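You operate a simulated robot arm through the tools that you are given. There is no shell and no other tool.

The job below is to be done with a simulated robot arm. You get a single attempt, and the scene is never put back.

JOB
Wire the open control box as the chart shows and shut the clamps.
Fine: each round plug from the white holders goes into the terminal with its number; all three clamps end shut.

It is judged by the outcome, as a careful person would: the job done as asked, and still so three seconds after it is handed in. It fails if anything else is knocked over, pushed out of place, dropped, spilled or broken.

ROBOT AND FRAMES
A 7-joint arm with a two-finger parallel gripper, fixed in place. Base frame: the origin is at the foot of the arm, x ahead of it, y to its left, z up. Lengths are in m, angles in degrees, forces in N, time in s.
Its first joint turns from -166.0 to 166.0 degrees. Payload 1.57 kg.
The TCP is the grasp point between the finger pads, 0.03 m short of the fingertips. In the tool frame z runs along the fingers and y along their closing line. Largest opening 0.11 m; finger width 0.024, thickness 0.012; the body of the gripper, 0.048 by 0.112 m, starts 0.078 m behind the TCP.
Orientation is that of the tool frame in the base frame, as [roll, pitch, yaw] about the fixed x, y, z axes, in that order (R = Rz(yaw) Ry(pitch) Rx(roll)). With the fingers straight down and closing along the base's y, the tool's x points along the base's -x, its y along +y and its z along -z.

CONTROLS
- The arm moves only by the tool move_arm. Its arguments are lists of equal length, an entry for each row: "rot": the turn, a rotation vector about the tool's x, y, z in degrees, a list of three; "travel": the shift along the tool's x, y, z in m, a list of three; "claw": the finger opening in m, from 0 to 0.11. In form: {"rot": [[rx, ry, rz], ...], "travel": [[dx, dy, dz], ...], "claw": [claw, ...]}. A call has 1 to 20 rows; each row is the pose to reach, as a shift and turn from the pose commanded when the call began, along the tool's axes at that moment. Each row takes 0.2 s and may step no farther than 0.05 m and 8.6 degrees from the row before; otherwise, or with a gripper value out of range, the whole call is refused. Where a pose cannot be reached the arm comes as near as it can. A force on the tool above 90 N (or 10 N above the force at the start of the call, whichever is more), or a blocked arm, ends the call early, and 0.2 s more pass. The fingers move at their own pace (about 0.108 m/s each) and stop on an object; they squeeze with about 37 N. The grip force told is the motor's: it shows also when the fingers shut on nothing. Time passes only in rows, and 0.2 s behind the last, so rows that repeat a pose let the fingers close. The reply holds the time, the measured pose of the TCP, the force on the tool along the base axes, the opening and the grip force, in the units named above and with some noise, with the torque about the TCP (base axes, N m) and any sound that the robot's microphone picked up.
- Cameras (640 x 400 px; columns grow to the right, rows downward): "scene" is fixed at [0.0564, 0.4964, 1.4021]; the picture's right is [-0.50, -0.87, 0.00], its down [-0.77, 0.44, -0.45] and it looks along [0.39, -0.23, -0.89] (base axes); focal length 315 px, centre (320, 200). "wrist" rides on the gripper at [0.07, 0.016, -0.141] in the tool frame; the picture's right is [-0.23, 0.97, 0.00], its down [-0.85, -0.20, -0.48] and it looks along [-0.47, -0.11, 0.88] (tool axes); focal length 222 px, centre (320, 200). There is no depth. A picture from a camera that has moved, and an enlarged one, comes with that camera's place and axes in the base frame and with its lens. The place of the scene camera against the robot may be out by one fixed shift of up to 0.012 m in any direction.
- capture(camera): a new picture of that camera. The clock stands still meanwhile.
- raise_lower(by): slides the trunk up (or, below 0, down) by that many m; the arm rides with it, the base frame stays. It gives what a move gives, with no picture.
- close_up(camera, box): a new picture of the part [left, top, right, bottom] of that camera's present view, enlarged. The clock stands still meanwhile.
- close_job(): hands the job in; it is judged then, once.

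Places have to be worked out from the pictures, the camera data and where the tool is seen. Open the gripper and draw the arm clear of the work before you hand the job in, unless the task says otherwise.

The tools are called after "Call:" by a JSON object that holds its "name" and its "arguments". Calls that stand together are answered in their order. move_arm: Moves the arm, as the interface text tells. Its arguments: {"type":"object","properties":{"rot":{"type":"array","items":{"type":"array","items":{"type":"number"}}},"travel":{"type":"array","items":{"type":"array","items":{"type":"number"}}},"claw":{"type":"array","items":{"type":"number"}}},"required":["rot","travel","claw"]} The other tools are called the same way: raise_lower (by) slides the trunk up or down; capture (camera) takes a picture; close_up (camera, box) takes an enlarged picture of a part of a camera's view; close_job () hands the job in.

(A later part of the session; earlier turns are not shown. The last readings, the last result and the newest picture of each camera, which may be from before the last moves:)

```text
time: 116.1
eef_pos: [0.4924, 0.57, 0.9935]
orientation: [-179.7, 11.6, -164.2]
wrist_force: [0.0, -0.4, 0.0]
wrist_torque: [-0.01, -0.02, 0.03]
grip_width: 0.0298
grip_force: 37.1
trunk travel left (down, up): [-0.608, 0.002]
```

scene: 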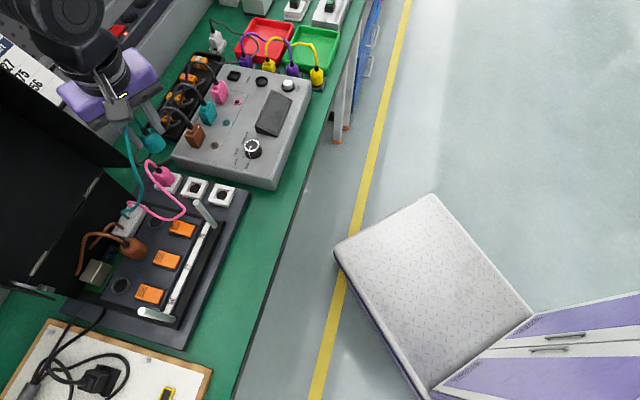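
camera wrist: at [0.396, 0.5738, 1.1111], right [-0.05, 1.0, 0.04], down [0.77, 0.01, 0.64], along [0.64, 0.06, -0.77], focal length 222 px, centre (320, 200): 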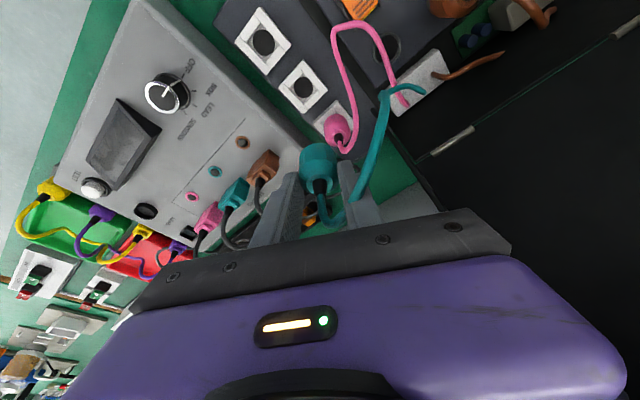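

Relative height is now 0.785 with the hand at z≈0.994. Trying the path to terminal 75 again via the waypoint.

Call:
{"name": "move_arm", "arguments": {"rot": [[0.77, 0, 3.74], [1.54, 0, 7.48], [2.3, 0, 11.21], [3.07, 0, 14.95], [3.84, 0, 18.69], [4.61, 0, 22.43], [5.37, 0, 26.17], [6.14, 0, 29.91], [6.91, 0, 33.64], [7.68, 0, 37.38], [8.44, 0, 41.12], [9.21, 0, 44.86]], "travel": [[0.0124, 0.0088, -0.0026], [0.0248, 0.0176, -0.0051], [0.0372, 0.0264, -0.0077], [0.0496, 0.0351, -0.0102], [0.062, 0.0439, -0.0128], [0.0744, 0.0527, -0.0153], [0.0695, 0.0609, -0.0143], [0.0647, 0.0691, -0.0133], [0.0598, 0.0773, -0.0123], [0.0549, 0.0855, -0.0113], [0.0501, 0.0937, -0.0103], [0.0452, 0.1019, -0.0093]], "claw": [0.01, 0.01, 0.01, 0.01, 0.01, 0.01, 0.01, 0.01, 0.01, 0.01, 0.01, 0.01]}}

Call:
{"name": "capture", "arguments": {"camera": "wrist"}}

Call:
{"name": "close_up", "arguments": {"camera": "wrist", "box": [240, 60, 400, 210]}}

Call:
{"name": "capture", "arguments": {"camera": "scene"}}

```text
time: 118.7
eef_pos: [0.4208, 0.6554, 0.9921]
orientation: [-179.8, 11.7, 149.9]
wrist_force: [-0.3, 0.6, -0.2]
wrist_torque: [-0.01, 0.02, -0.02]
grip_width: 0.0302
grip_force: 36.9
trunk travel left (down, up): [-0.608, 0.002]
```

```text
taken
camera wrist: at [0.3468, 0.7181, 1.1157], right [0.68, 0.73, 0.04], down [0.54, -0.54, 0.64], along [0.49, -0.42, -0.76], focal length 222 px, centre (320, 200)
```

wrist: 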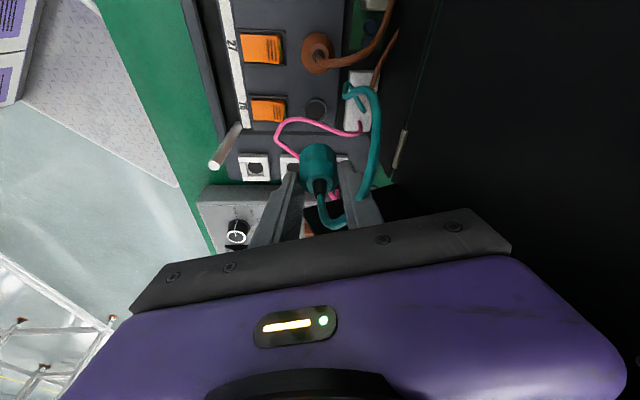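

```text
2.67 times, centred on (320, 135) of wrist
camera zoom: at [0.3468, 0.7181, 1.1157], right [0.68, 0.73, 0.04], down [0.54, -0.54, 0.64], along [0.49, -0.42, -0.76], focal length 592 px, centre (320, 373)
```

zoom: 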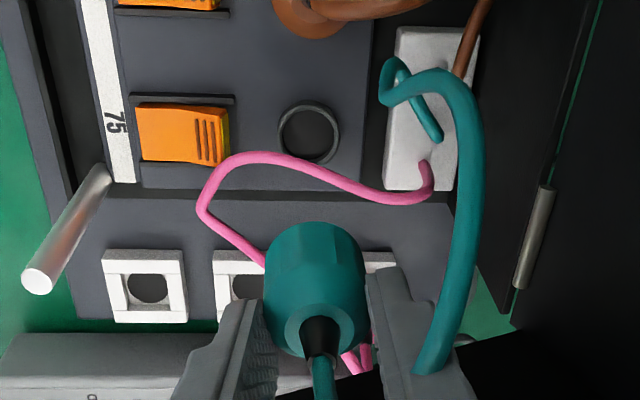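

```text
taken
```

scene: 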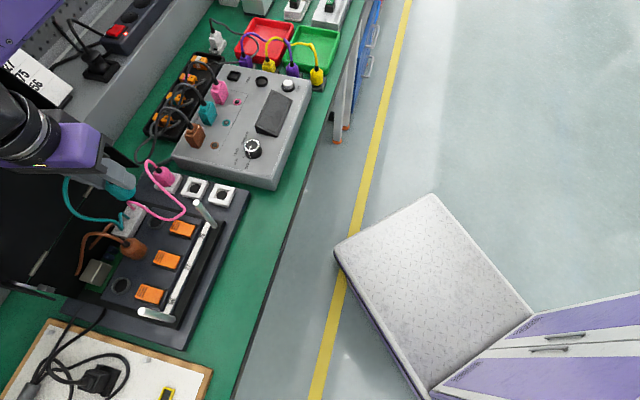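

Now over terminal 75 with the hand leaning left. I'll zoom for a precise ring/plug comparison.

Call:
{"name": "close_up", "arguments": {"camera": "wrist", "box": [275, 80, 365, 200]}}

```text
3.33 times, centred on (320, 140) of wrist
camera zoom: at [0.3468, 0.7181, 1.1157], right [0.68, 0.73, 0.04], down [0.54, -0.54, 0.64], along [0.49, -0.42, -0.76], focal length 740 px, centre (320, 400)
```

zoom: 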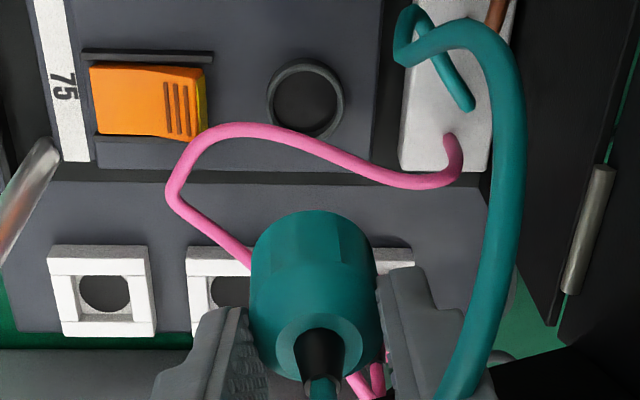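

The geometry from this tilted view differs slightly from earlier estimates, so I'll check it against the brown plug (known position) in the same picture.

Call:
{"name": "close_up", "arguments": {"camera": "wrist", "box": [270, 10, 370, 130]}}

```text
3.33 times, centred on (320, 70) of wrist
camera zoom: at [0.3468, 0.7181, 1.1157], right [0.68, 0.73, 0.04], down [0.54, -0.54, 0.64], along [0.49, -0.42, -0.76], focal length 740 px, centre (320, 633)
```

zoom: 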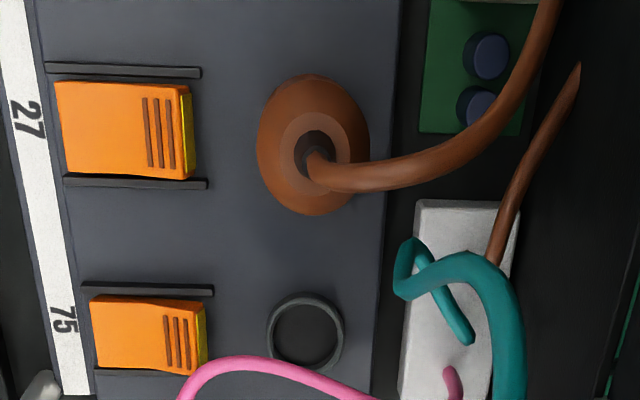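

The same bias shows on the brown plug, so relative to it terminal 75 is at about (0.420, 0.655), within ~2 mm of the present position. I'll lower with the trunk to z≈0.90 and compare plug and ring directly there.

Call:
{"name": "raise_lower", "arguments": {"by": -0.05}}

Call:
{"name": "raise_lower", "arguments": {"by": -0.043}}

Call:
{"name": "close_up", "arguments": {"camera": "wrist", "box": [280, 110, 360, 210]}}

Call:
{"name": "close_up", "arguments": {"camera": "scene", "box": [90, 170, 190, 250]}}

```text
time: 119.6
eef_pos: [0.4209, 0.6571, 0.9417]
orientation: [-179.8, 11.8, 150.0]
wrist_force: [-0.2, -0.2, -0.1]
wrist_torque: [-0.02, 0.02, -0.02]
grip_width: 0.03
grip_force: 36.7
trunk travel left (down, up): [-0.558, 0.052]
```

```text
time: 120.5
eef_pos: [0.4217, 0.6557, 0.898]
orientation: [-179.9, 11.8, 150.0]
wrist_force: [0.9, 0.6, -0.4]
wrist_torque: [0.02, 0.02, 0.0]
grip_width: 0.0301
grip_force: 36.7
trunk travel left (down, up): [-0.515, 0.095]
```

```text
4.00 times, centred on (320, 160) of wrist
camera zoom: at [0.3462, 0.7181, 1.0225], right [0.68, 0.73, 0.04], down [0.54, -0.54, 0.64], along [0.49, -0.41, -0.76], focal length 888 px, centre (320, 360)
```

zoom: 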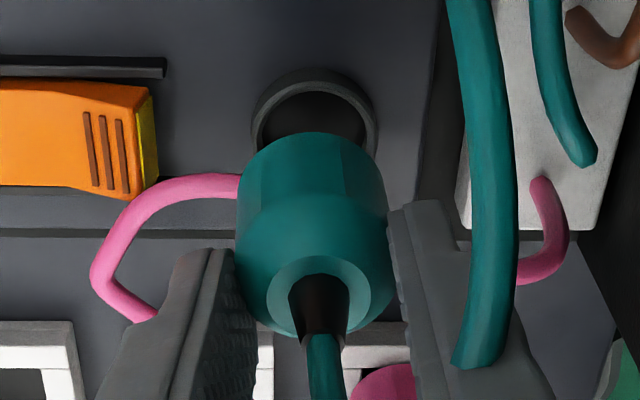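

```text
5.00 times, centred on (140, 210) of scene
camera zoom: at [0.0564, 0.4964, 1.4021], right [-0.5, -0.87, 0.0], down [-0.77, 0.44, -0.45], along [0.39, -0.23, -0.89], focal length 1575 px, centre (1220, 150)
```

zoom: 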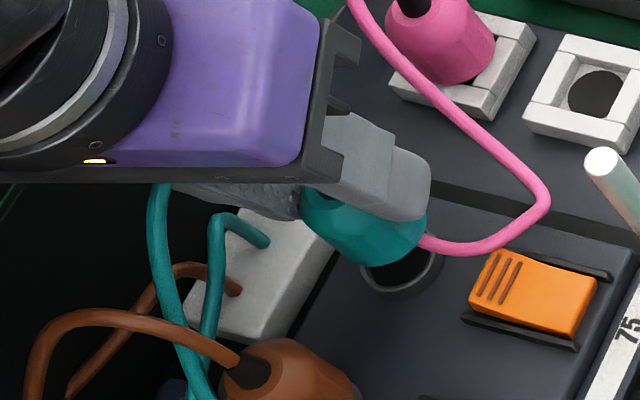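

No contact with the lid now, and plug and ring line up laterally to ~0.5 mm. I'll zoom closer to judge the fore-aft alignment.

Call:
{"name": "close_up", "arguments": {"camera": "wrist", "box": [295, 120, 345, 165]}}

```text
8.89 times, centred on (320, 142) of wrist
camera zoom: at [0.3462, 0.7181, 1.0225], right [0.68, 0.73, 0.04], down [0.54, -0.54, 0.64], along [0.49, -0.41, -0.76], focal length 1974 px, centre (320, 711)
```

zoom: 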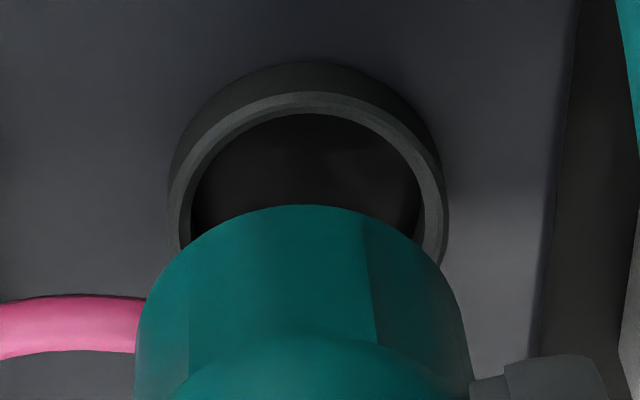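

Comparing the arcs: the ring is about +2 mm (tool x) and +1.3 mm (tool y) from the plug axis. I'll shift by that, then lower in small steps watching forces.

Call:
{"name": "move_arm", "arguments": {"rot": [[0, 0, 0], [0, 0, 0]], "travel": [[0.001, 0.0007, -0.0002], [0.002, 0.0013, -0.0004]], "claw": [0.01, 0.01]}}

Call:
{"name": "raise_lower", "arguments": {"by": -0.008}}

Call:
{"name": "raise_lower", "arguments": {"by": -0.004}}

Call:
{"name": "close_up", "arguments": {"camera": "wrist", "box": [295, 120, 345, 165]}}

```text
time: 121.1
eef_pos: [0.4197, 0.6586, 0.8985]
orientation: [-179.7, 11.8, 150.0]
wrist_force: [0.0, -0.5, -0.3]
wrist_torque: [0.01, 0.0, 0.0]
grip_width: 0.0302
grip_force: 37.0
trunk travel left (down, up): [-0.515, 0.095]
```

```text
time: 121.7
eef_pos: [0.4193, 0.6576, 0.8915]
orientation: [-179.8, 11.8, 150.0]
wrist_force: [-0.7, 0.5, -0.9]
wrist_torque: [-0.02, -0.01, 0.0]
grip_width: 0.0305
grip_force: 36.9
trunk travel left (down, up): [-0.507, 0.103]
```

```text
time: 122.2
eef_pos: [0.4203, 0.6577, 0.8889]
orientation: [-179.9, 11.7, 150.0]
wrist_force: [-0.6, 2.8, 5.4]
wrist_torque: [0.07, -0.01, 0.0]
grip_width: 0.0301
grip_force: 37.5
trunk travel left (down, up): [-0.503, 0.107]
```

```text
8.89 times, centred on (320, 142) of wrist
camera zoom: at [0.3449, 0.7207, 1.0122], right [0.68, 0.73, 0.04], down [0.54, -0.54, 0.64], along [0.49, -0.41, -0.76], focal length 1974 px, centre (320, 711)
```

zoom: 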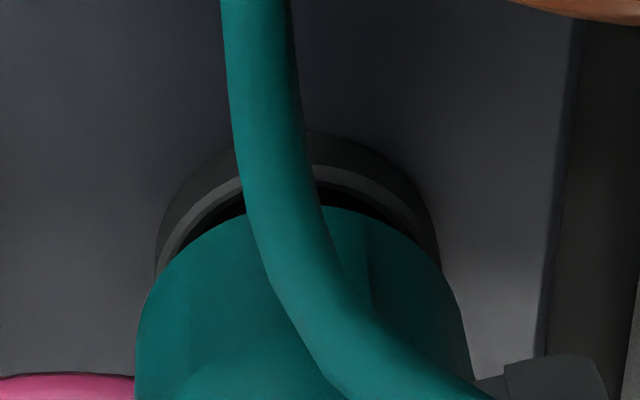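

Light contact right where expected (z≈0.889) with a small +y push. Lowering a bit more.

Call:
{"name": "raise_lower", "arguments": {"by": -0.003}}

```text
time: 122.7
eef_pos: [0.4186, 0.6594, 0.8823]
orientation: [-179.9, 11.6, 150.1]
wrist_force: [-3.0, 18.5, -6.3]
wrist_torque: [0.69, -0.1, 0.01]
grip_width: 0.0301
grip_force: 37.0
trunk travel left (down, up): [-0.5, 0.11]
```

The pin has entered (z≈0.882) with +18 N sideways in y; shift about 1.9 mm toward +y to relieve it.

Call:
{"name": "move_arm", "arguments": {"rot": [[0, 0, 0], [0, 0, 0]], "travel": [[0.0006, 0.0008, -0.0001], [0.0012, 0.0015, -0.0003]], "claw": [0.01, 0.01]}}

Call:
{"name": "raise_lower", "arguments": {"by": -0.003}}

```text
time: 123.3
eef_pos: [0.4184, 0.6603, 0.8844]
orientation: [-179.6, 11.8, 150.0]
wrist_force: [-5.6, 9.1, -2.2]
wrist_torque: [0.48, 0.34, 0.07]
grip_width: 0.0298
grip_force: 37.2
trunk travel left (down, up): [-0.5, 0.11]
```

```text
time: 123.8
eef_pos: [0.4194, 0.6593, 0.8834]
orientation: [-179.9, 11.8, 150.0]
wrist_force: [-9.8, -3.6, 27.9]
wrist_torque: [-0.26, 0.38, 0.04]
grip_width: 0.0302
grip_force: 36.3
trunk travel left (down, up): [-0.497, 0.113]
```

Pressing with 28 N and −10 N in x. I'll shift ~1 mm toward −x and look at the forces again.

Call:
{"name": "move_arm", "arguments": {"rot": [[0, 0, 0], [0, 0, 0]], "travel": [[0.0004, -0.0004, -0.0001], [0.0007, -0.0008, -0.0002]], "claw": [0.01, 0.01]}}

Call:
{"name": "close_up", "arguments": {"camera": "wrist", "box": [280, 110, 360, 210]}}

Call:
{"name": "close_up", "arguments": {"camera": "scene", "box": [90, 170, 190, 250]}}

```text
time: 124.4
eef_pos: [0.4184, 0.66, 0.883]
orientation: [180.0, 11.9, 150.0]
wrist_force: [-5.8, -6.3, 39.5]
wrist_torque: [-0.33, 0.19, 0.06]
grip_width: 0.03
grip_force: 36.9
trunk travel left (down, up): [-0.497, 0.113]
```

```text
4.00 times, centred on (320, 160) of wrist
camera zoom: at [0.3437, 0.722, 1.0071], right [0.68, 0.73, 0.05], down [0.54, -0.54, 0.64], along [0.5, -0.41, -0.76], focal length 888 px, centre (320, 360)
```

zoom: 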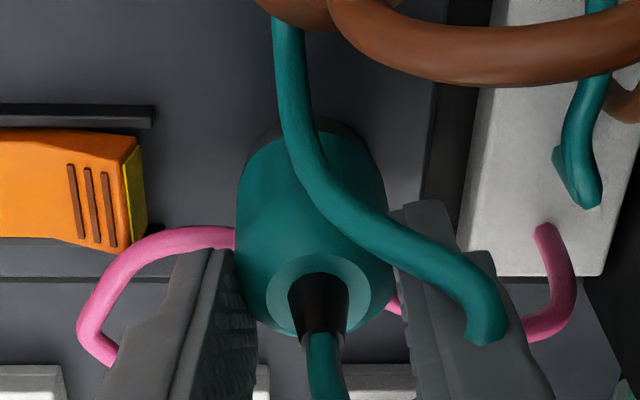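

```text
5.00 times, centred on (140, 210) of scene
camera zoom: at [0.0564, 0.4964, 1.4021], right [-0.5, -0.87, 0.0], down [-0.77, 0.44, -0.45], along [0.39, -0.23, -0.89], focal length 1575 px, centre (1220, 150)
```

zoom: 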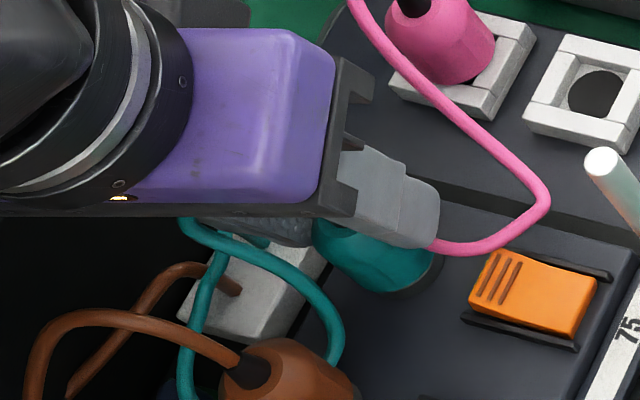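

Sideways forces are now small with 40 N downward, which suggests it's on its seat. Zooming to check for any remaining gap.

Call:
{"name": "close_up", "arguments": {"camera": "wrist", "box": [295, 120, 345, 165]}}

Call:
{"name": "close_up", "arguments": {"camera": "scene", "box": [130, 195, 170, 235]}}

```text
8.89 times, centred on (320, 142) of wrist
camera zoom: at [0.3437, 0.722, 1.0071], right [0.68, 0.73, 0.05], down [0.54, -0.54, 0.64], along [0.5, -0.41, -0.76], focal length 1974 px, centre (320, 711)
```

zoom: 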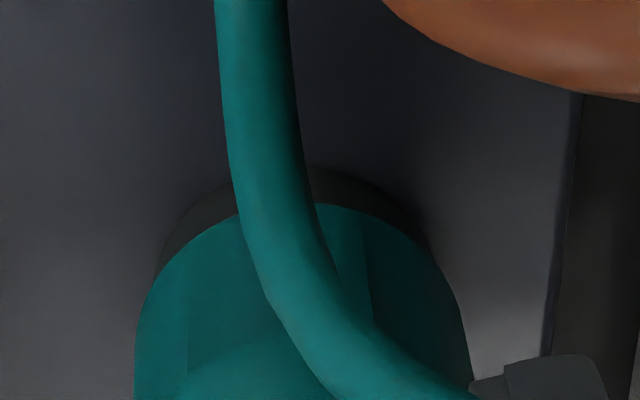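

```text
10.00 times, centred on (150, 215) of scene
camera zoom: at [0.0564, 0.4964, 1.4021], right [-0.5, -0.87, 0.0], down [-0.77, 0.44, -0.45], along [0.39, -0.23, -0.89], focal length 3150 px, centre (2020, 50)
```

zoom: 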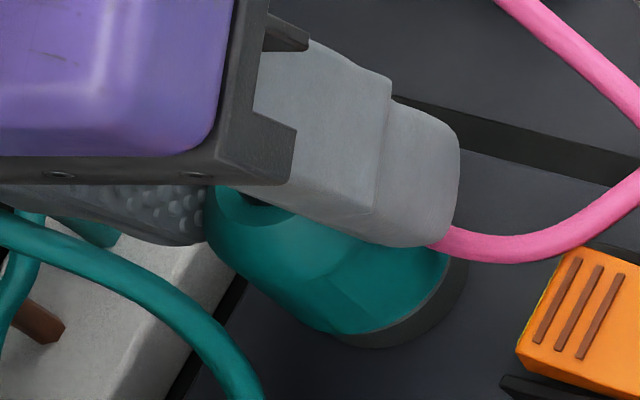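

The plug base is flush on the ring's top with no gap. Ease the pressure, open the fingers slightly and withdraw straight up.

Call:
{"name": "raise_lower", "arguments": {"by": 0.004}}

Call:
{"name": "move_arm", "arguments": {"rot": [[0, 0, 0], [0, 0, 0], [0, 0, 0]], "travel": [[0, 0, 0], [0, 0, 0], [0, 0, 0]], "claw": [0.036, 0.044, 0.044]}}

Call:
{"name": "raise_lower", "arguments": {"by": 0.104}}

Call:
{"name": "capture", "arguments": {"camera": "wrist"}}

Call:
{"name": "close_up", "arguments": {"camera": "scene", "box": [60, 150, 220, 270]}}

```text
time: 125.0
eef_pos: [0.4188, 0.6594, 0.8831]
orientation: [-179.8, 11.8, 150.0]
wrist_force: [0.3, 4.6, 6.9]
wrist_torque: [0.31, -0.16, 0.0]
grip_width: 0.0302
grip_force: 36.8
trunk travel left (down, up): [-0.501, 0.109]
```

```text
time: 125.8
eef_pos: [0.4186, 0.6594, 0.8848]
orientation: [-179.8, 11.9, 149.9]
wrist_force: [0.6, 0.2, 0.8]
wrist_torque: [0.0, -0.01, 0.01]
grip_width: 0.0439
grip_force: 0.2
trunk travel left (down, up): [-0.501, 0.109]
```

```text
time: 127.1
eef_pos: [0.4194, 0.6598, 0.9891]
orientation: [-179.8, 11.8, 150.1]
wrist_force: [0.0, 0.6, -0.5]
wrist_torque: [0.0, -0.02, 0.02]
grip_width: 0.044
grip_force: 0.0
trunk travel left (down, up): [-0.605, 0.005]
```

```text
taken
camera wrist: at [0.3432, 0.7223, 1.1127], right [0.68, 0.73, 0.04], down [0.54, -0.54, 0.64], along [0.49, -0.41, -0.76], focal length 222 px, centre (320, 200)
```

wrist: 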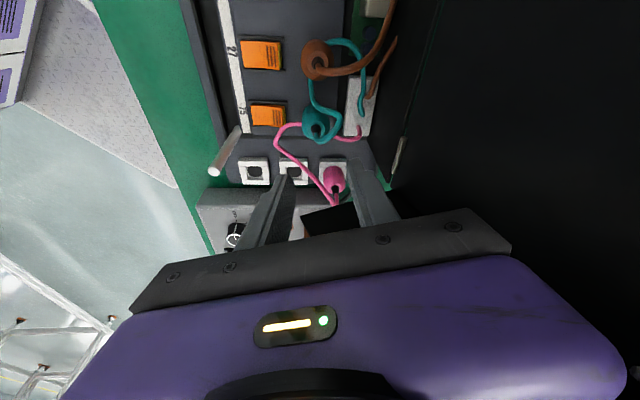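

```text
3.33 times, centred on (140, 210) of scene
camera zoom: at [0.0564, 0.4964, 1.4021], right [-0.5, -0.87, 0.0], down [-0.77, 0.44, -0.45], along [0.39, -0.23, -0.89], focal length 1050 px, centre (920, 167)
```

zoom: 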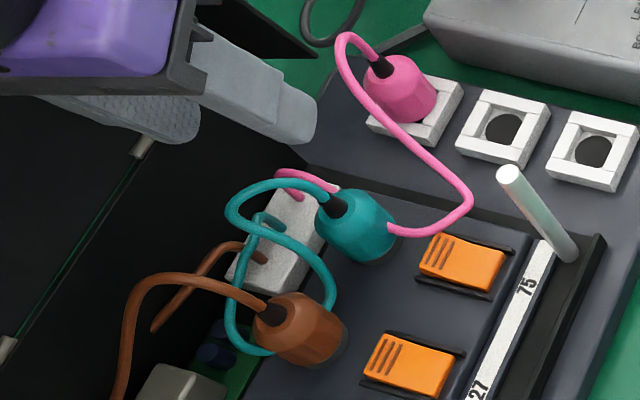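

Teal is in terminal 75. Next, pink → 56. Carry the empty, still-leaning hand around the lid to above the pink plug (≈(0.506, 0.611)), turning to θ=95°.

Call:
{"name": "move_arm", "arguments": {"rot": [[-1.6, 0, -7.65], [-3.2, 0, -15.3], [-4.79, 0, -22.95], [-6.39, 0, -30.6], [-7.99, 0, -38.25], [-9.59, 0, -45.9], [-11.18, 0, -53.55], [-12.78, 0, -61.2], [-14.38, 0, -68.85], [-15.98, 0, -76.5], [-17.57, 0, -84.15], [-19.17, 0, -91.8], [-20.77, 0, -99.45], [-22.37, 0, -107.1], [-23.96, 0, -114.75], [-25.56, 0, -122.4]], "travel": [[-0.0035, -0.0117, 0.0007], [-0.007, -0.0234, 0.0014], [-0.0104, -0.0351, 0.0022], [-0.0139, -0.0468, 0.0029], [-0.0174, -0.0585, 0.0036], [-0.0297, -0.0582, 0.0062], [-0.042, -0.0579, 0.0088], [-0.0542, -0.0576, 0.0113], [-0.0665, -0.0573, 0.0139], [-0.0788, -0.057, 0.0165], [-0.082, -0.0472, 0.0172], [-0.0851, -0.0374, 0.0178], [-0.0883, -0.0276, 0.0185], [-0.0915, -0.0178, 0.0191], [-0.0946, -0.008, 0.0198], [-0.0978, 0.0018, 0.0204]], "claw": [0.056, 0.056, 0.056, 0.056, 0.056, 0.056, 0.056, 0.056, 0.056, 0.056, 0.056, 0.056, 0.056, 0.056, 0.056, 0.056]}}

Call:
{"name": "capture", "arguments": {"camera": "wrist"}}

Call:
{"name": "close_up", "arguments": {"camera": "wrist", "box": [250, 60, 390, 180]}}

Call:
{"name": "capture", "arguments": {"camera": "scene"}}

```text
time: 130.5
eef_pos: [0.5061, 0.6117, 0.9882]
orientation: [179.8, 11.7, -85.0]
wrist_force: [-0.5, 0.1, 0.3]
wrist_torque: [-0.01, -0.03, -0.01]
grip_width: 0.056
grip_force: 0.1
trunk travel left (down, up): [-0.605, 0.005]
```

```text
taken
camera wrist: at [0.5002, 0.5135, 1.1126], right [-0.99, 0.14, 0.05], down [0.13, 0.76, 0.64], along [0.05, 0.64, -0.77], focal length 222 px, centre (320, 200)
```

wrist: 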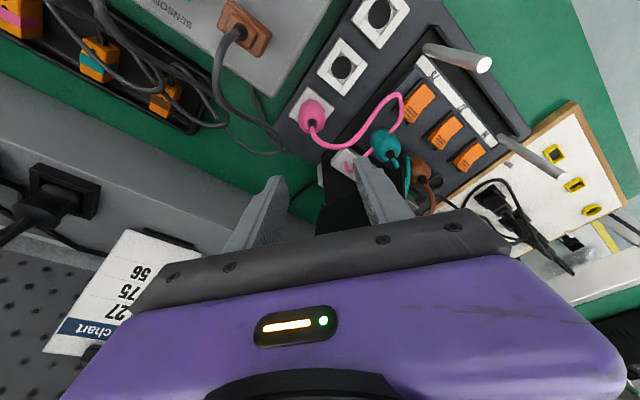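

```text
3.33 times, centred on (320, 120) of wrist
camera zoom: at [0.5002, 0.5135, 1.1126], right [-0.99, 0.14, 0.05], down [0.13, 0.76, 0.64], along [0.05, 0.64, -0.77], focal length 740 px, centre (320, 467)
```

zoom: 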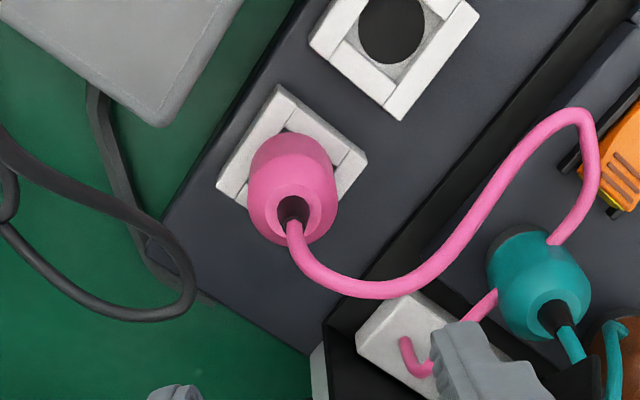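

```text
taken
```

scene: 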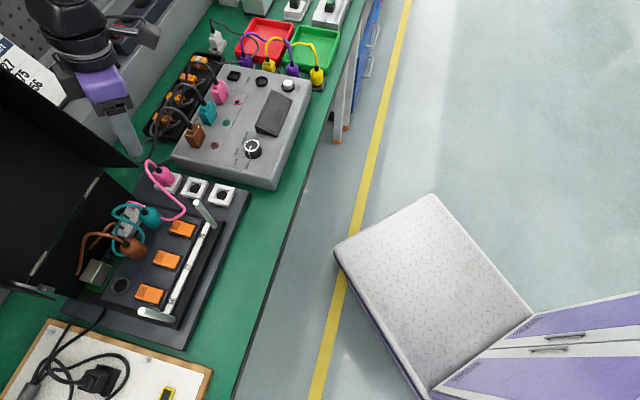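

Relative to the TCP's plumb line, the pink plug is at about (+0.7, −3.2) mm in tool x/y. Correct that and lower with the trunk to z≈0.907.

Call:
{"name": "move_arm", "arguments": {"rot": [[0, 0, 0], [0, 0, 0]], "travel": [[0.0004, -0.0016, 0], [0.0007, -0.0032, -0.0001]], "claw": [0.056, 0.056]}}

Call:
{"name": "raise_lower", "arguments": {"by": -0.081}}

Call:
{"name": "close_up", "arguments": {"camera": "wrist", "box": [250, 80, 390, 200]}}

Call:
{"name": "close_up", "arguments": {"camera": "scene", "box": [60, 80, 240, 210]}}

```text
time: 131.1
eef_pos: [0.5076, 0.6111, 0.9874]
orientation: [179.9, 11.6, -85.0]
wrist_force: [0.3, -0.6, -0.4]
wrist_torque: [0.0, 0.0, 0.01]
grip_width: 0.0561
grip_force: 0.1
trunk travel left (down, up): [-0.605, 0.005]
```

```text
time: 132.3
eef_pos: [0.5082, 0.6116, 0.9071]
orientation: [179.9, 11.7, -85.0]
wrist_force: [-0.3, 0.3, 0.7]
wrist_torque: [-0.02, -0.01, 0.02]
grip_width: 0.056
grip_force: 0.0
trunk travel left (down, up): [-0.524, 0.086]
```

```text
3.33 times, centred on (320, 140) of wrist
camera zoom: at [0.5022, 0.5126, 1.0314], right [-0.99, 0.14, 0.05], down [0.14, 0.76, 0.64], along [0.05, 0.64, -0.77], focal length 740 px, centre (320, 400)
```

zoom: 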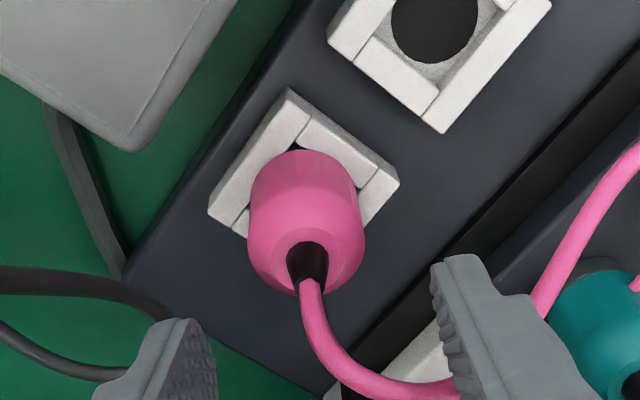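

```text
3.08 times, centred on (150, 145) of scene
camera zoom: at [0.0564, 0.4964, 1.4021], right [-0.5, -0.87, 0.0], down [-0.77, 0.44, -0.45], along [0.39, -0.23, -0.89], focal length 969 px, centre (843, 369)
```

zoom: 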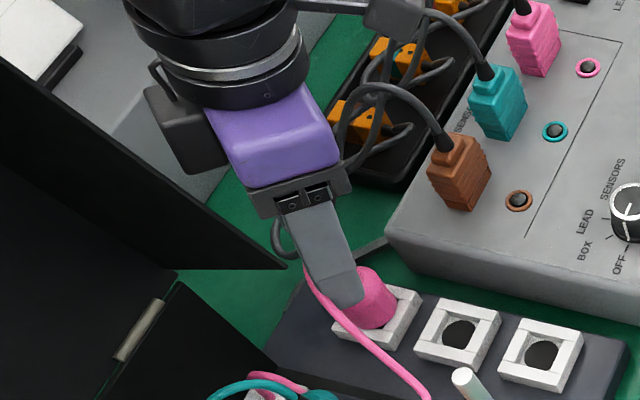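

Well centred and clear of the lid. Lower the last 4.1 cm and grip.

Call:
{"name": "raise_lower", "arguments": {"by": -0.041}}

Call:
{"name": "move_arm", "arguments": {"rot": [[0, 0, 0], [0, 0, 0], [0, 0, 0], [0, 0, 0]], "travel": [[0, 0, 0], [0, 0, 0], [0, 0, 0], [0, 0, 0]], "claw": [0.04, 0.02, 0.01, 0.01]}}

Call:
{"name": "close_up", "arguments": {"camera": "wrist", "box": [250, 100, 390, 220]}}

```text
time: 133.1
eef_pos: [0.509, 0.6102, 0.8672]
orientation: [179.9, 11.7, -85.0]
wrist_force: [-0.1, -0.2, 0.5]
wrist_torque: [-0.01, -0.03, -0.03]
grip_width: 0.0558
grip_force: 0.0
trunk travel left (down, up): [-0.483, 0.127]
```

```text
time: 134.1
eef_pos: [0.5087, 0.6111, 0.8665]
orientation: [179.9, 11.7, -85.0]
wrist_force: [1.2, -0.5, 2.4]
wrist_torque: [-0.01, -0.04, 0.02]
grip_width: 0.0301
grip_force: 36.9
trunk travel left (down, up): [-0.483, 0.127]
```

```text
3.33 times, centred on (320, 160) of wrist
camera zoom: at [0.5024, 0.5125, 0.9904], right [-0.99, 0.14, 0.05], down [0.14, 0.76, 0.64], along [0.05, 0.64, -0.77], focal length 740 px, centre (320, 333)
```

zoom: 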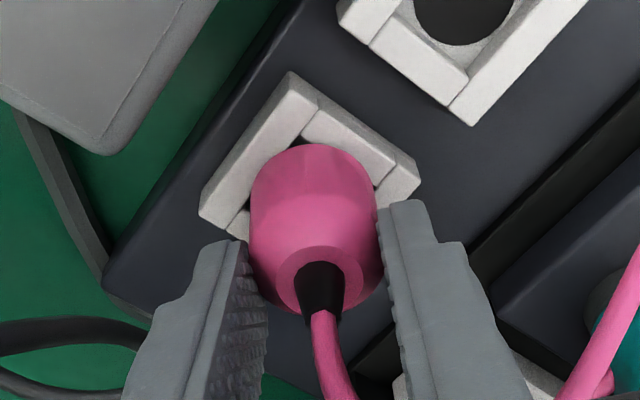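

Pink is gripped. Lift 12.2 cm with the trunk and carry it around the lid and over the terminals toward terminal 56, turning to θ=110°.

Call:
{"name": "raise_lower", "arguments": {"by": 0.122}}

Call:
{"name": "move_arm", "arguments": {"rot": [[0, 0, 0], [0, 0, 0], [0, 0, 0], [0, 0, 0], [0, 0, 0], [0, 0, 0], [0, 0, 0], [0, 0, 0], [-0.3, 0, -1.47], [-0.61, 0, -2.94], [-0.91, 0, -4.41], [-1.22, 0, -5.88], [-1.52, 0, -7.35], [-1.82, 0, -8.81], [-2.13, 0, -10.28], [-2.43, 0, -11.75], [-2.74, 0, -13.22], [-3.04, 0, -14.69]], "travel": [[0.0088, 0.0131, -0.0018], [0.0176, 0.0262, -0.0037], [0.0264, 0.0392, -0.0055], [0.0352, 0.0523, -0.0073], [0.0268, 0.0654, -0.0056], [0.0183, 0.0784, -0.0038], [0.0099, 0.0915, -0.0021], [0.0014, 0.1045, -0.0003], [-0.0122, 0.1143, 0.0025], [-0.0259, 0.1241, 0.0053], [-0.0395, 0.134, 0.0082], [-0.0532, 0.1438, 0.011], [-0.0668, 0.1536, 0.0138], [-0.0827, 0.1562, 0.0171], [-0.0987, 0.1588, 0.0204], [-0.1146, 0.1614, 0.0238], [-0.1306, 0.164, 0.0271], [-0.1465, 0.1666, 0.0304]], "claw": [0.01, 0.01, 0.01, 0.01, 0.01, 0.01, 0.01, 0.01, 0.01, 0.01, 0.01, 0.01, 0.01, 0.01, 0.01, 0.01, 0.01, 0.01]}}

Call:
{"name": "capture", "arguments": {"camera": "wrist"}}

Call:
{"name": "capture", "arguments": {"camera": "scene"}}

```text
time: 135.7
eef_pos: [0.5082, 0.6109, 0.988]
orientation: [179.9, 11.7, -85.1]
wrist_force: [-0.4, 0.9, -0.4]
wrist_torque: [0.01, 0.01, 0.04]
grip_width: 0.0303
grip_force: 36.7
trunk travel left (down, up): [-0.605, 0.005]
```

```text
time: 139.5
eef_pos: [0.341, 0.6977, 0.9888]
orientation: [179.9, 11.7, -74.5]
wrist_force: [-0.8, 0.6, -1.0]
wrist_torque: [-0.03, 0.04, -0.03]
grip_width: 0.03
grip_force: 37.1
out of reach, approached as far as the arm can: row 16, 17, 18
trunk travel left (down, up): [-0.605, 0.005]
```

```text
taken
camera wrist: at [0.3525, 0.5987, 1.113], right [-1.0, -0.05, 0.05], down [0.0, 0.77, 0.64], along [-0.07, 0.64, -0.77], focal length 222 px, centre (320, 200)
```

wrist: 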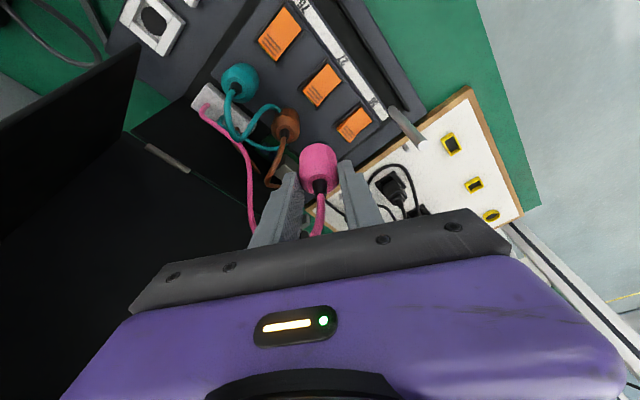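

```text
taken
```

scene: 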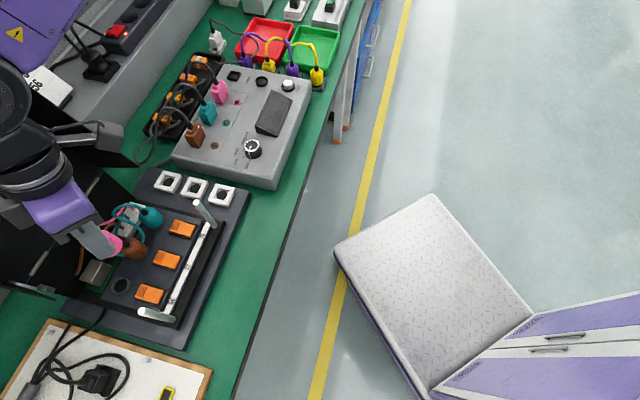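

Out of reach with θ≈105° here. A smaller θ still clears the lid's left wall thanks to the lean, so I'll turn to θ=88° and try to continue.

Call:
{"name": "move_arm", "arguments": {"rot": [[1.18, 0, 5.71], [2.37, 0, 11.43], [3.55, 0, 17.14], [3.55, 0, 17.14], [3.55, 0, 17.14], [3.55, 0, 17.14], [3.55, 0, 17.14], [3.55, 0, 17.14]], "travel": [[0, 0, 0], [0, 0, 0], [0, 0, 0], [-0.0095, -0.0004, 0.002], [-0.019, -0.0008, 0.0039], [-0.0285, -0.0012, 0.0059], [-0.038, -0.0016, 0.0078], [-0.0475, -0.002, 0.0098]], "claw": [0.01, 0.01, 0.01, 0.01, 0.01, 0.01, 0.01, 0.01]}}

```text
time: 141.3
eef_pos: [0.3292, 0.7439, 0.9887]
orientation: [179.9, 11.9, -92.1]
wrist_force: [0.3, -0.6, 0.3]
wrist_torque: [0.0, 0.02, 0.05]
grip_width: 0.0304
grip_force: 36.9
trunk travel left (down, up): [-0.605, 0.005]
```

Reached: the pink plug is above terminal 56. Zooming in for the alignment.

Call:
{"name": "capture", "arguments": {"camera": "wrist"}}

Call:
{"name": "close_up", "arguments": {"camera": "wrist", "box": [270, 80, 370, 200]}}

Call:
{"name": "capture", "arguments": {"camera": "scene"}}

```text
taken
camera wrist: at [0.3112, 0.6462, 1.1126], right [-0.97, 0.26, 0.05], down [0.23, 0.73, 0.64], along [0.13, 0.63, -0.77], focal length 222 px, centre (320, 200)
```

wrist: 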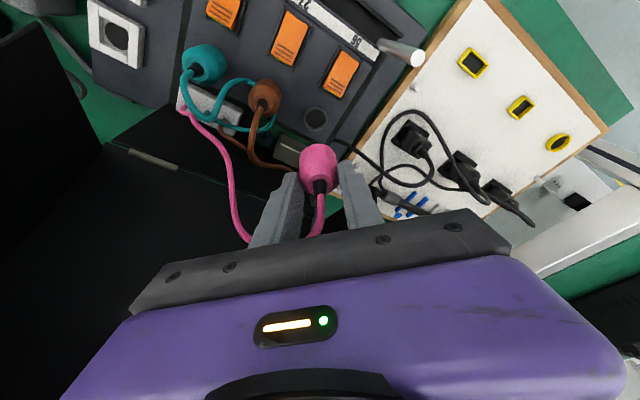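

```text
3.33 times, centred on (320, 140) of wrist
camera zoom: at [0.3112, 0.6462, 1.1126], right [-0.97, 0.26, 0.05], down [0.23, 0.73, 0.64], along [0.13, 0.63, -0.77], focal length 740 px, centre (320, 400)
```

zoom: 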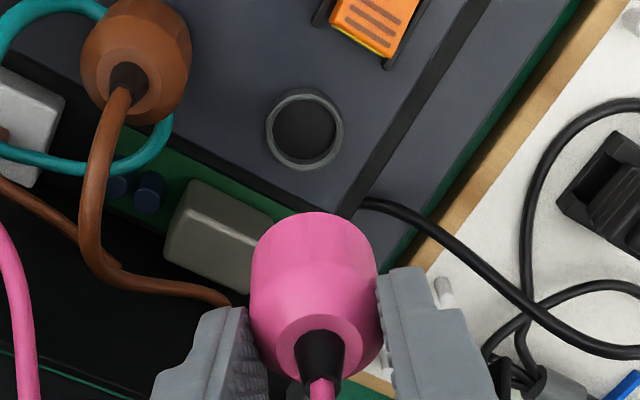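

```text
taken
```

scene: 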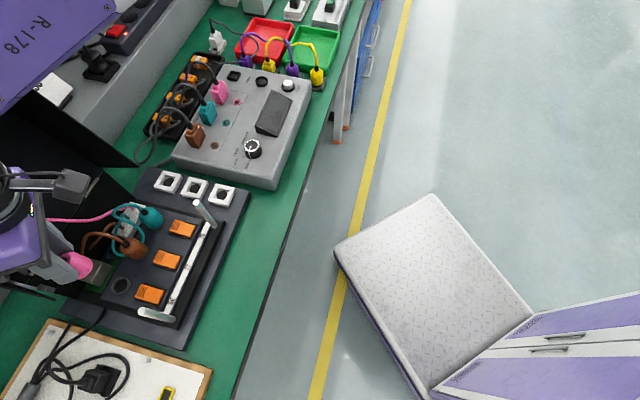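

Zooming further on ring 56 to get its top edge precisely.

Call:
{"name": "close_up", "arguments": {"camera": "wrist", "box": [295, 100, 345, 145]}}

Call:
{"name": "close_up", "arguments": {"camera": "wrist", "box": [295, 140, 345, 200]}}

```text
8.89 times, centred on (320, 122) of wrist
camera zoom: at [0.3112, 0.6462, 1.1126], right [-0.97, 0.26, 0.05], down [0.23, 0.73, 0.64], along [0.13, 0.63, -0.77], focal length 1974 px, centre (320, 889)
```

zoom: 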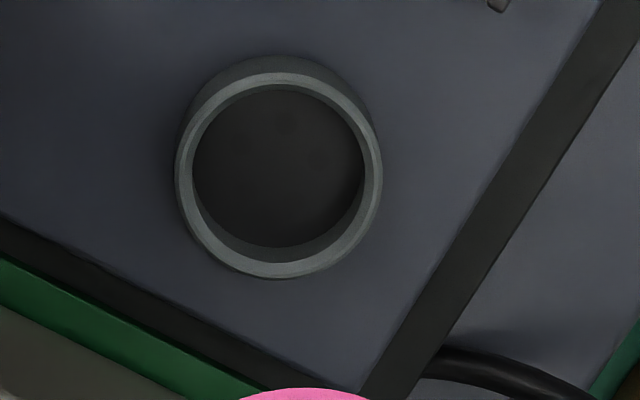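

```text
6.67 times, centred on (320, 170) of wrist
camera zoom: at [0.3112, 0.6462, 1.1126], right [-0.97, 0.26, 0.05], down [0.23, 0.73, 0.64], along [0.13, 0.63, -0.77], focal length 1481 px, centre (320, 400)
```

zoom: 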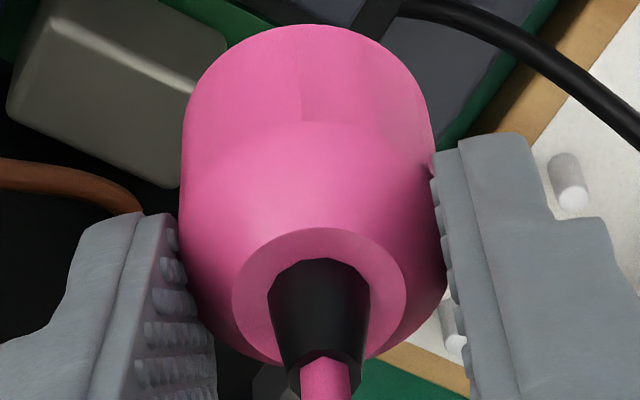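

The ring centre is about −5 mm in tool x (≈0 in y) from the plug axis. Shift there and lower with the trunk to z≈0.90.

Call:
{"name": "move_arm", "arguments": {"rot": [[0, 0, 0], [0, 0, 0]], "travel": [[-0.0024, 0, 0.0005], [-0.0047, 0.0001, 0.001]], "claw": [0.01, 0.01]}}

Call:
{"name": "raise_lower", "arguments": {"by": -0.045}}

Call:
{"name": "raise_lower", "arguments": {"by": -0.043}}

Call:
{"name": "close_up", "arguments": {"camera": "wrist", "box": [295, 120, 345, 165]}}

Call:
{"name": "close_up", "arguments": {"camera": "scene", "box": [30, 200, 190, 320]}}

```text
time: 141.9
eef_pos: [0.3251, 0.7443, 0.9907]
orientation: [179.8, 11.7, -92.0]
wrist_force: [0.2, 0.9, -1.0]
wrist_torque: [-0.01, 0.02, -0.02]
grip_width: 0.0299
grip_force: 37.1
out of reach, approached as far as the arm can: row 1, 2
trunk travel left (down, up): [-0.605, 0.005]
```

```text
time: 142.7
eef_pos: [0.3249, 0.7447, 0.9468]
orientation: [179.9, 11.5, -92.0]
wrist_force: [-0.5, 0.0, -0.5]
wrist_torque: [0.0, -0.01, -0.01]
grip_width: 0.0299
grip_force: 36.9
trunk travel left (down, up): [-0.56, 0.05]
```

```text
time: 143.6
eef_pos: [0.3267, 0.7433, 0.9033]
orientation: [179.9, 11.6, -91.9]
wrist_force: [-0.7, 0.7, -0.9]
wrist_torque: [0.01, 0.0, 0.02]
grip_width: 0.0302
grip_force: 37.0
trunk travel left (down, up): [-0.517, 0.093]
```

```text
8.89 times, centred on (320, 142) of wrist
camera zoom: at [0.3077, 0.6473, 1.0278], right [-0.97, 0.26, 0.05], down [0.23, 0.73, 0.64], along [0.13, 0.63, -0.77], focal length 1974 px, centre (320, 711)
```

zoom: 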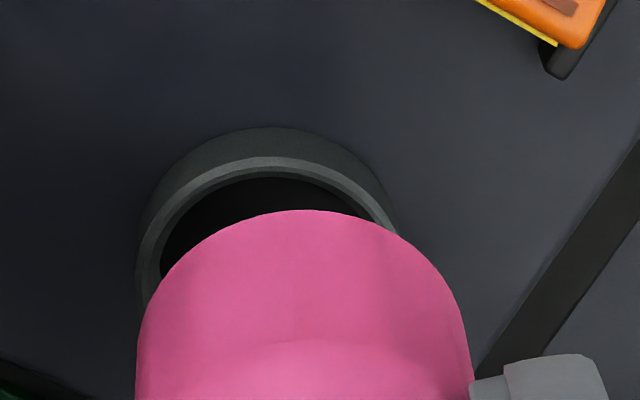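

```text
3.33 times, centred on (110, 260) of scene
camera zoom: at [0.0564, 0.4964, 1.4021], right [-0.5, -0.87, 0.0], down [-0.77, 0.44, -0.45], along [0.39, -0.23, -0.89], focal length 1050 px, centre (1020, 0)
```

zoom: 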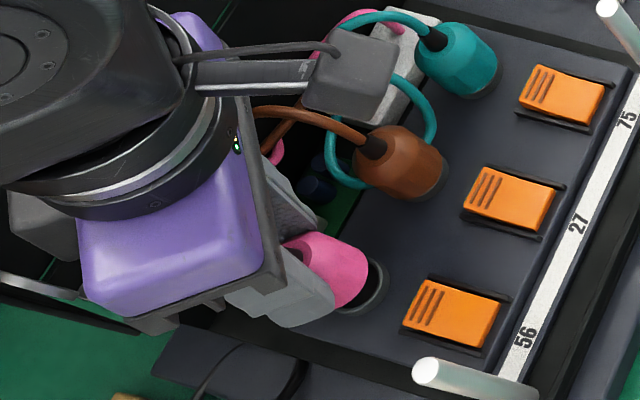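

The 5 mm shift was just out of reach, so it slid sideways instead. I'll raise the hand 3.5 cm relative to the torso (more reach), then apply the shift: −5.5 mm in x, −3 mm in y.

Call:
{"name": "move_arm", "arguments": {"rot": [[0, 0, 0], [0, 0, 0], [0, 0, 0], [0, 0, 0], [0, 0, 0]], "travel": [[-0.0024, 0, -0.0114], [-0.0047, 0, -0.0229], [-0.0071, 0, -0.0343], [-0.0098, -0.0015, -0.0338], [-0.0125, -0.003, -0.0332]], "claw": [0.01, 0.01, 0.01, 0.01, 0.01]}}

Call:
{"name": "close_up", "arguments": {"camera": "wrist", "box": [290, 110, 350, 180]}}

```text
time: 144.8
eef_pos: [0.3295, 0.7506, 0.9404]
orientation: [179.7, 11.6, -92.0]
wrist_force: [0.2, 0.4, 0.1]
wrist_torque: [0.04, 0.03, 0.0]
grip_width: 0.0301
grip_force: 36.7
trunk travel left (down, up): [-0.517, 0.093]
```

```text
5.71 times, centred on (320, 145) of wrist
camera zoom: at [0.3111, 0.6536, 1.0638], right [-0.97, 0.26, 0.05], down [0.23, 0.73, 0.64], along [0.13, 0.63, -0.77], focal length 1269 px, centre (320, 514)
```

zoom: 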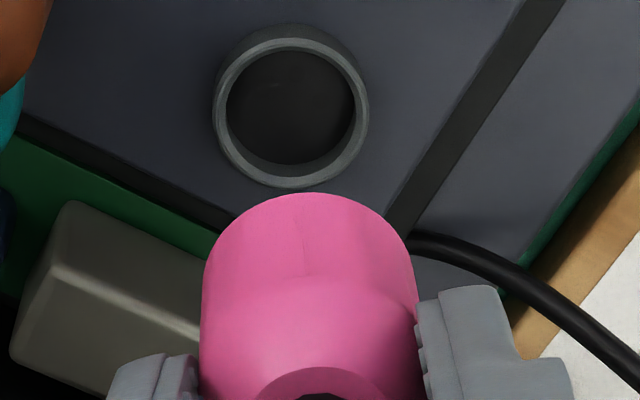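

Now there's enough reach. From two heights I get ring top z≈0.841 and a remaining offset of about +1.5 mm (x), −0.7 mm (y). Apply it and lower to z≈0.897.

Call:
{"name": "move_arm", "arguments": {"rot": [[0, 0, 0], [0, 0, 0]], "travel": [[0.0008, -0.0004, -0.0001], [0.0015, -0.0007, -0.0003]], "claw": [0.01, 0.01]}}

Call:
{"name": "raise_lower", "arguments": {"by": -0.042}}

Call:
{"name": "close_up", "arguments": {"camera": "wrist", "box": [295, 120, 345, 165]}}

Call:
{"name": "close_up", "arguments": {"camera": "scene", "box": [30, 220, 150, 310]}}

```text
time: 145.4
eef_pos: [0.3293, 0.7492, 0.9377]
orientation: [179.9, 11.6, -92.1]
wrist_force: [0.9, -0.4, -0.4]
wrist_torque: [-0.01, -0.02, 0.0]
grip_width: 0.0302
grip_force: 37.3
trunk travel left (down, up): [-0.517, 0.093]
```

```text
time: 146.2
eef_pos: [0.3302, 0.748, 0.8979]
orientation: [179.8, 11.6, -91.9]
wrist_force: [0.9, -0.5, -0.3]
wrist_torque: [0.03, -0.03, -0.03]
grip_width: 0.0304
grip_force: 36.9
trunk travel left (down, up): [-0.475, 0.135]
```

```text
8.89 times, centred on (320, 142) of wrist
camera zoom: at [0.3114, 0.6516, 1.0212], right [-0.97, 0.26, 0.05], down [0.23, 0.73, 0.64], along [0.13, 0.63, -0.77], focal length 1974 px, centre (320, 711)
```

zoom: 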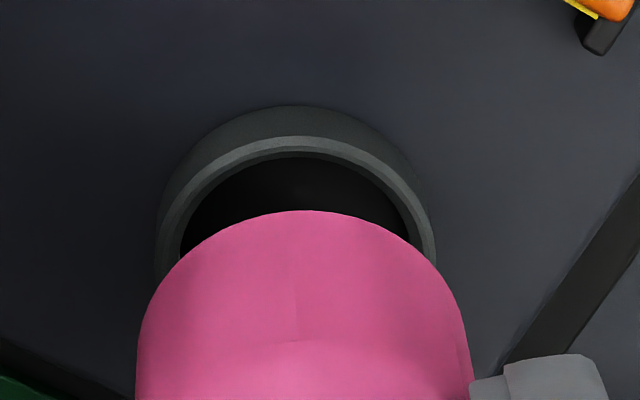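

```text
4.44 times, centred on (90, 265) of scene
camera zoom: at [0.0564, 0.4964, 1.4021], right [-0.5, -0.87, 0.0], down [-0.77, 0.44, -0.45], along [0.39, -0.23, -0.89], focal length 1400 px, centre (1342, -89)
```

zoom: 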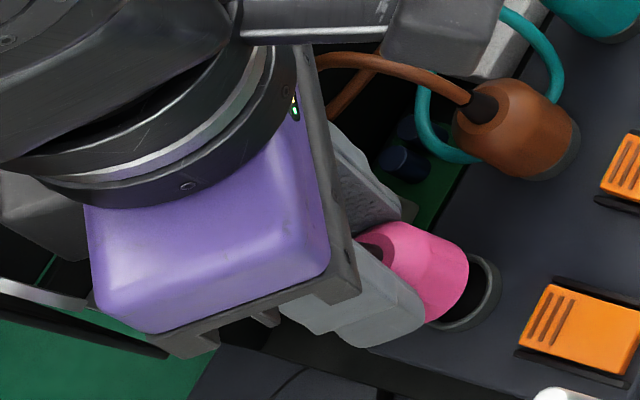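

Very close now (≈+1 mm in x, 0 in y). Apply 0.8 mm and lower in small steps with force checks.

Call:
{"name": "move_arm", "arguments": {"rot": [[0, 0, 0], [0, 0, 0]], "travel": [[0.0004, -0.0001, -0.0001], [0.0008, -0.0002, -0.0002]], "claw": [0.01, 0.01]}}

Call:
{"name": "raise_lower", "arguments": {"by": -0.006}}

Call:
{"name": "raise_lower", "arguments": {"by": -0.003}}

```text
time: 146.8
eef_pos: [0.3297, 0.7479, 0.8982]
orientation: [179.9, 11.6, -92.2]
wrist_force: [-0.2, -0.4, 0.0]
wrist_torque: [-0.01, 0.0, -0.02]
grip_width: 0.0302
grip_force: 37.3
trunk travel left (down, up): [-0.475, 0.135]
```

```text
time: 147.4
eef_pos: [0.3293, 0.7468, 0.8899]
orientation: [179.9, 11.5, -92.0]
wrist_force: [0.0, 0.0, -0.7]
wrist_torque: [0.0, -0.01, 0.0]
grip_width: 0.0303
grip_force: 37.8
trunk travel left (down, up): [-0.469, 0.141]
```

```text
time: 147.9
eef_pos: [0.3297, 0.7457, 0.8885]
orientation: [179.9, 11.7, -92.0]
wrist_force: [-0.2, 0.9, -0.4]
wrist_torque: [-0.02, 0.02, 0.02]
grip_width: 0.0302
grip_force: 37.0
trunk travel left (down, up): [-0.466, 0.144]
```

No contact yet at z≈0.888. Continue down in 3 mm steps.

Call:
{"name": "raise_lower", "arguments": {"by": -0.003}}

Call:
{"name": "raise_lower", "arguments": {"by": -0.003}}

```text
time: 148.4
eef_pos: [0.3309, 0.7473, 0.8854]
orientation: [179.8, 11.6, -91.9]
wrist_force: [1.5, -0.6, -0.3]
wrist_torque: [0.01, -0.02, 0.01]
grip_width: 0.0302
grip_force: 36.8
trunk travel left (down, up): [-0.463, 0.147]
```

```text
time: 149.0
eef_pos: [0.328, 0.747, 0.8833]
orientation: [179.9, 11.6, -91.9]
wrist_force: [-0.9, -4.6, 6.5]
wrist_torque: [-0.22, -0.05, 0.0]
grip_width: 0.0304
grip_force: 37.2
trunk travel left (down, up): [-0.46, 0.15]
```

Contact begins at z≈0.883 with −4.6 N in y. Shift 0.5 mm toward −y and lower further.

Call:
{"name": "move_arm", "arguments": {"rot": [[0, 0, 0], [0, 0, 0]], "travel": [[0.0003, 0, -0.0001], [0.0005, 0, -0.0001]], "claw": [0.01, 0.01]}}

Call:
{"name": "raise_lower", "arguments": {"by": -0.003}}

Call:
{"name": "close_up", "arguments": {"camera": "wrist", "box": [295, 120, 345, 165]}}

Call:
{"name": "close_up", "arguments": {"camera": "scene", "box": [80, 240, 140, 300]}}

```text
time: 149.6
eef_pos: [0.3298, 0.7467, 0.8827]
orientation: [179.8, 11.7, -92.0]
wrist_force: [-2.5, -3.3, 9.5]
wrist_torque: [-0.16, 0.07, 0.05]
grip_width: 0.0299
grip_force: 37.2
trunk travel left (down, up): [-0.46, 0.15]
```

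```text
time: 150.1
eef_pos: [0.3298, 0.7471, 0.8829]
orientation: [179.8, 11.8, -91.9]
wrist_force: [-2.9, -13.2, 36.7]
wrist_torque: [-0.71, 0.07, 0.05]
grip_width: 0.0303
grip_force: 37.3
trunk travel left (down, up): [-0.457, 0.153]
```

```text
8.89 times, centred on (320, 142) of wrist
camera zoom: at [0.3111, 0.6499, 1.0069], right [-0.97, 0.26, 0.05], down [0.23, 0.73, 0.64], along [0.13, 0.63, -0.76], focal length 1974 px, centre (320, 711)
```

zoom: 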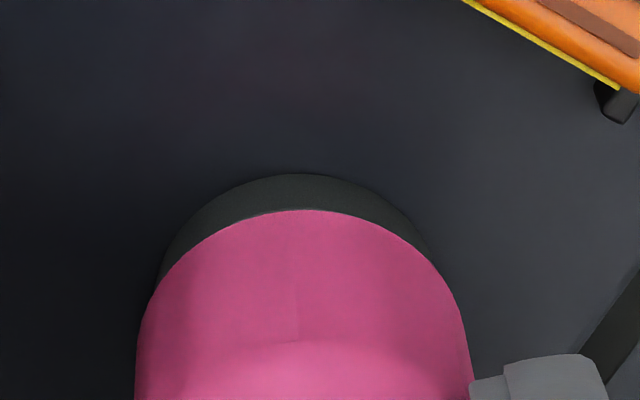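

```text
6.67 times, centred on (110, 270) of scene
camera zoom: at [0.0564, 0.4964, 1.4021], right [-0.5, -0.87, 0.0], down [-0.77, 0.44, -0.45], along [0.39, -0.23, -0.89], focal length 2100 px, centre (1720, -267)
```

zoom: 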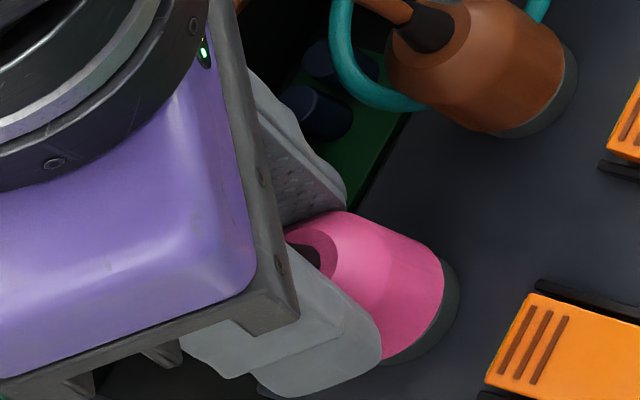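

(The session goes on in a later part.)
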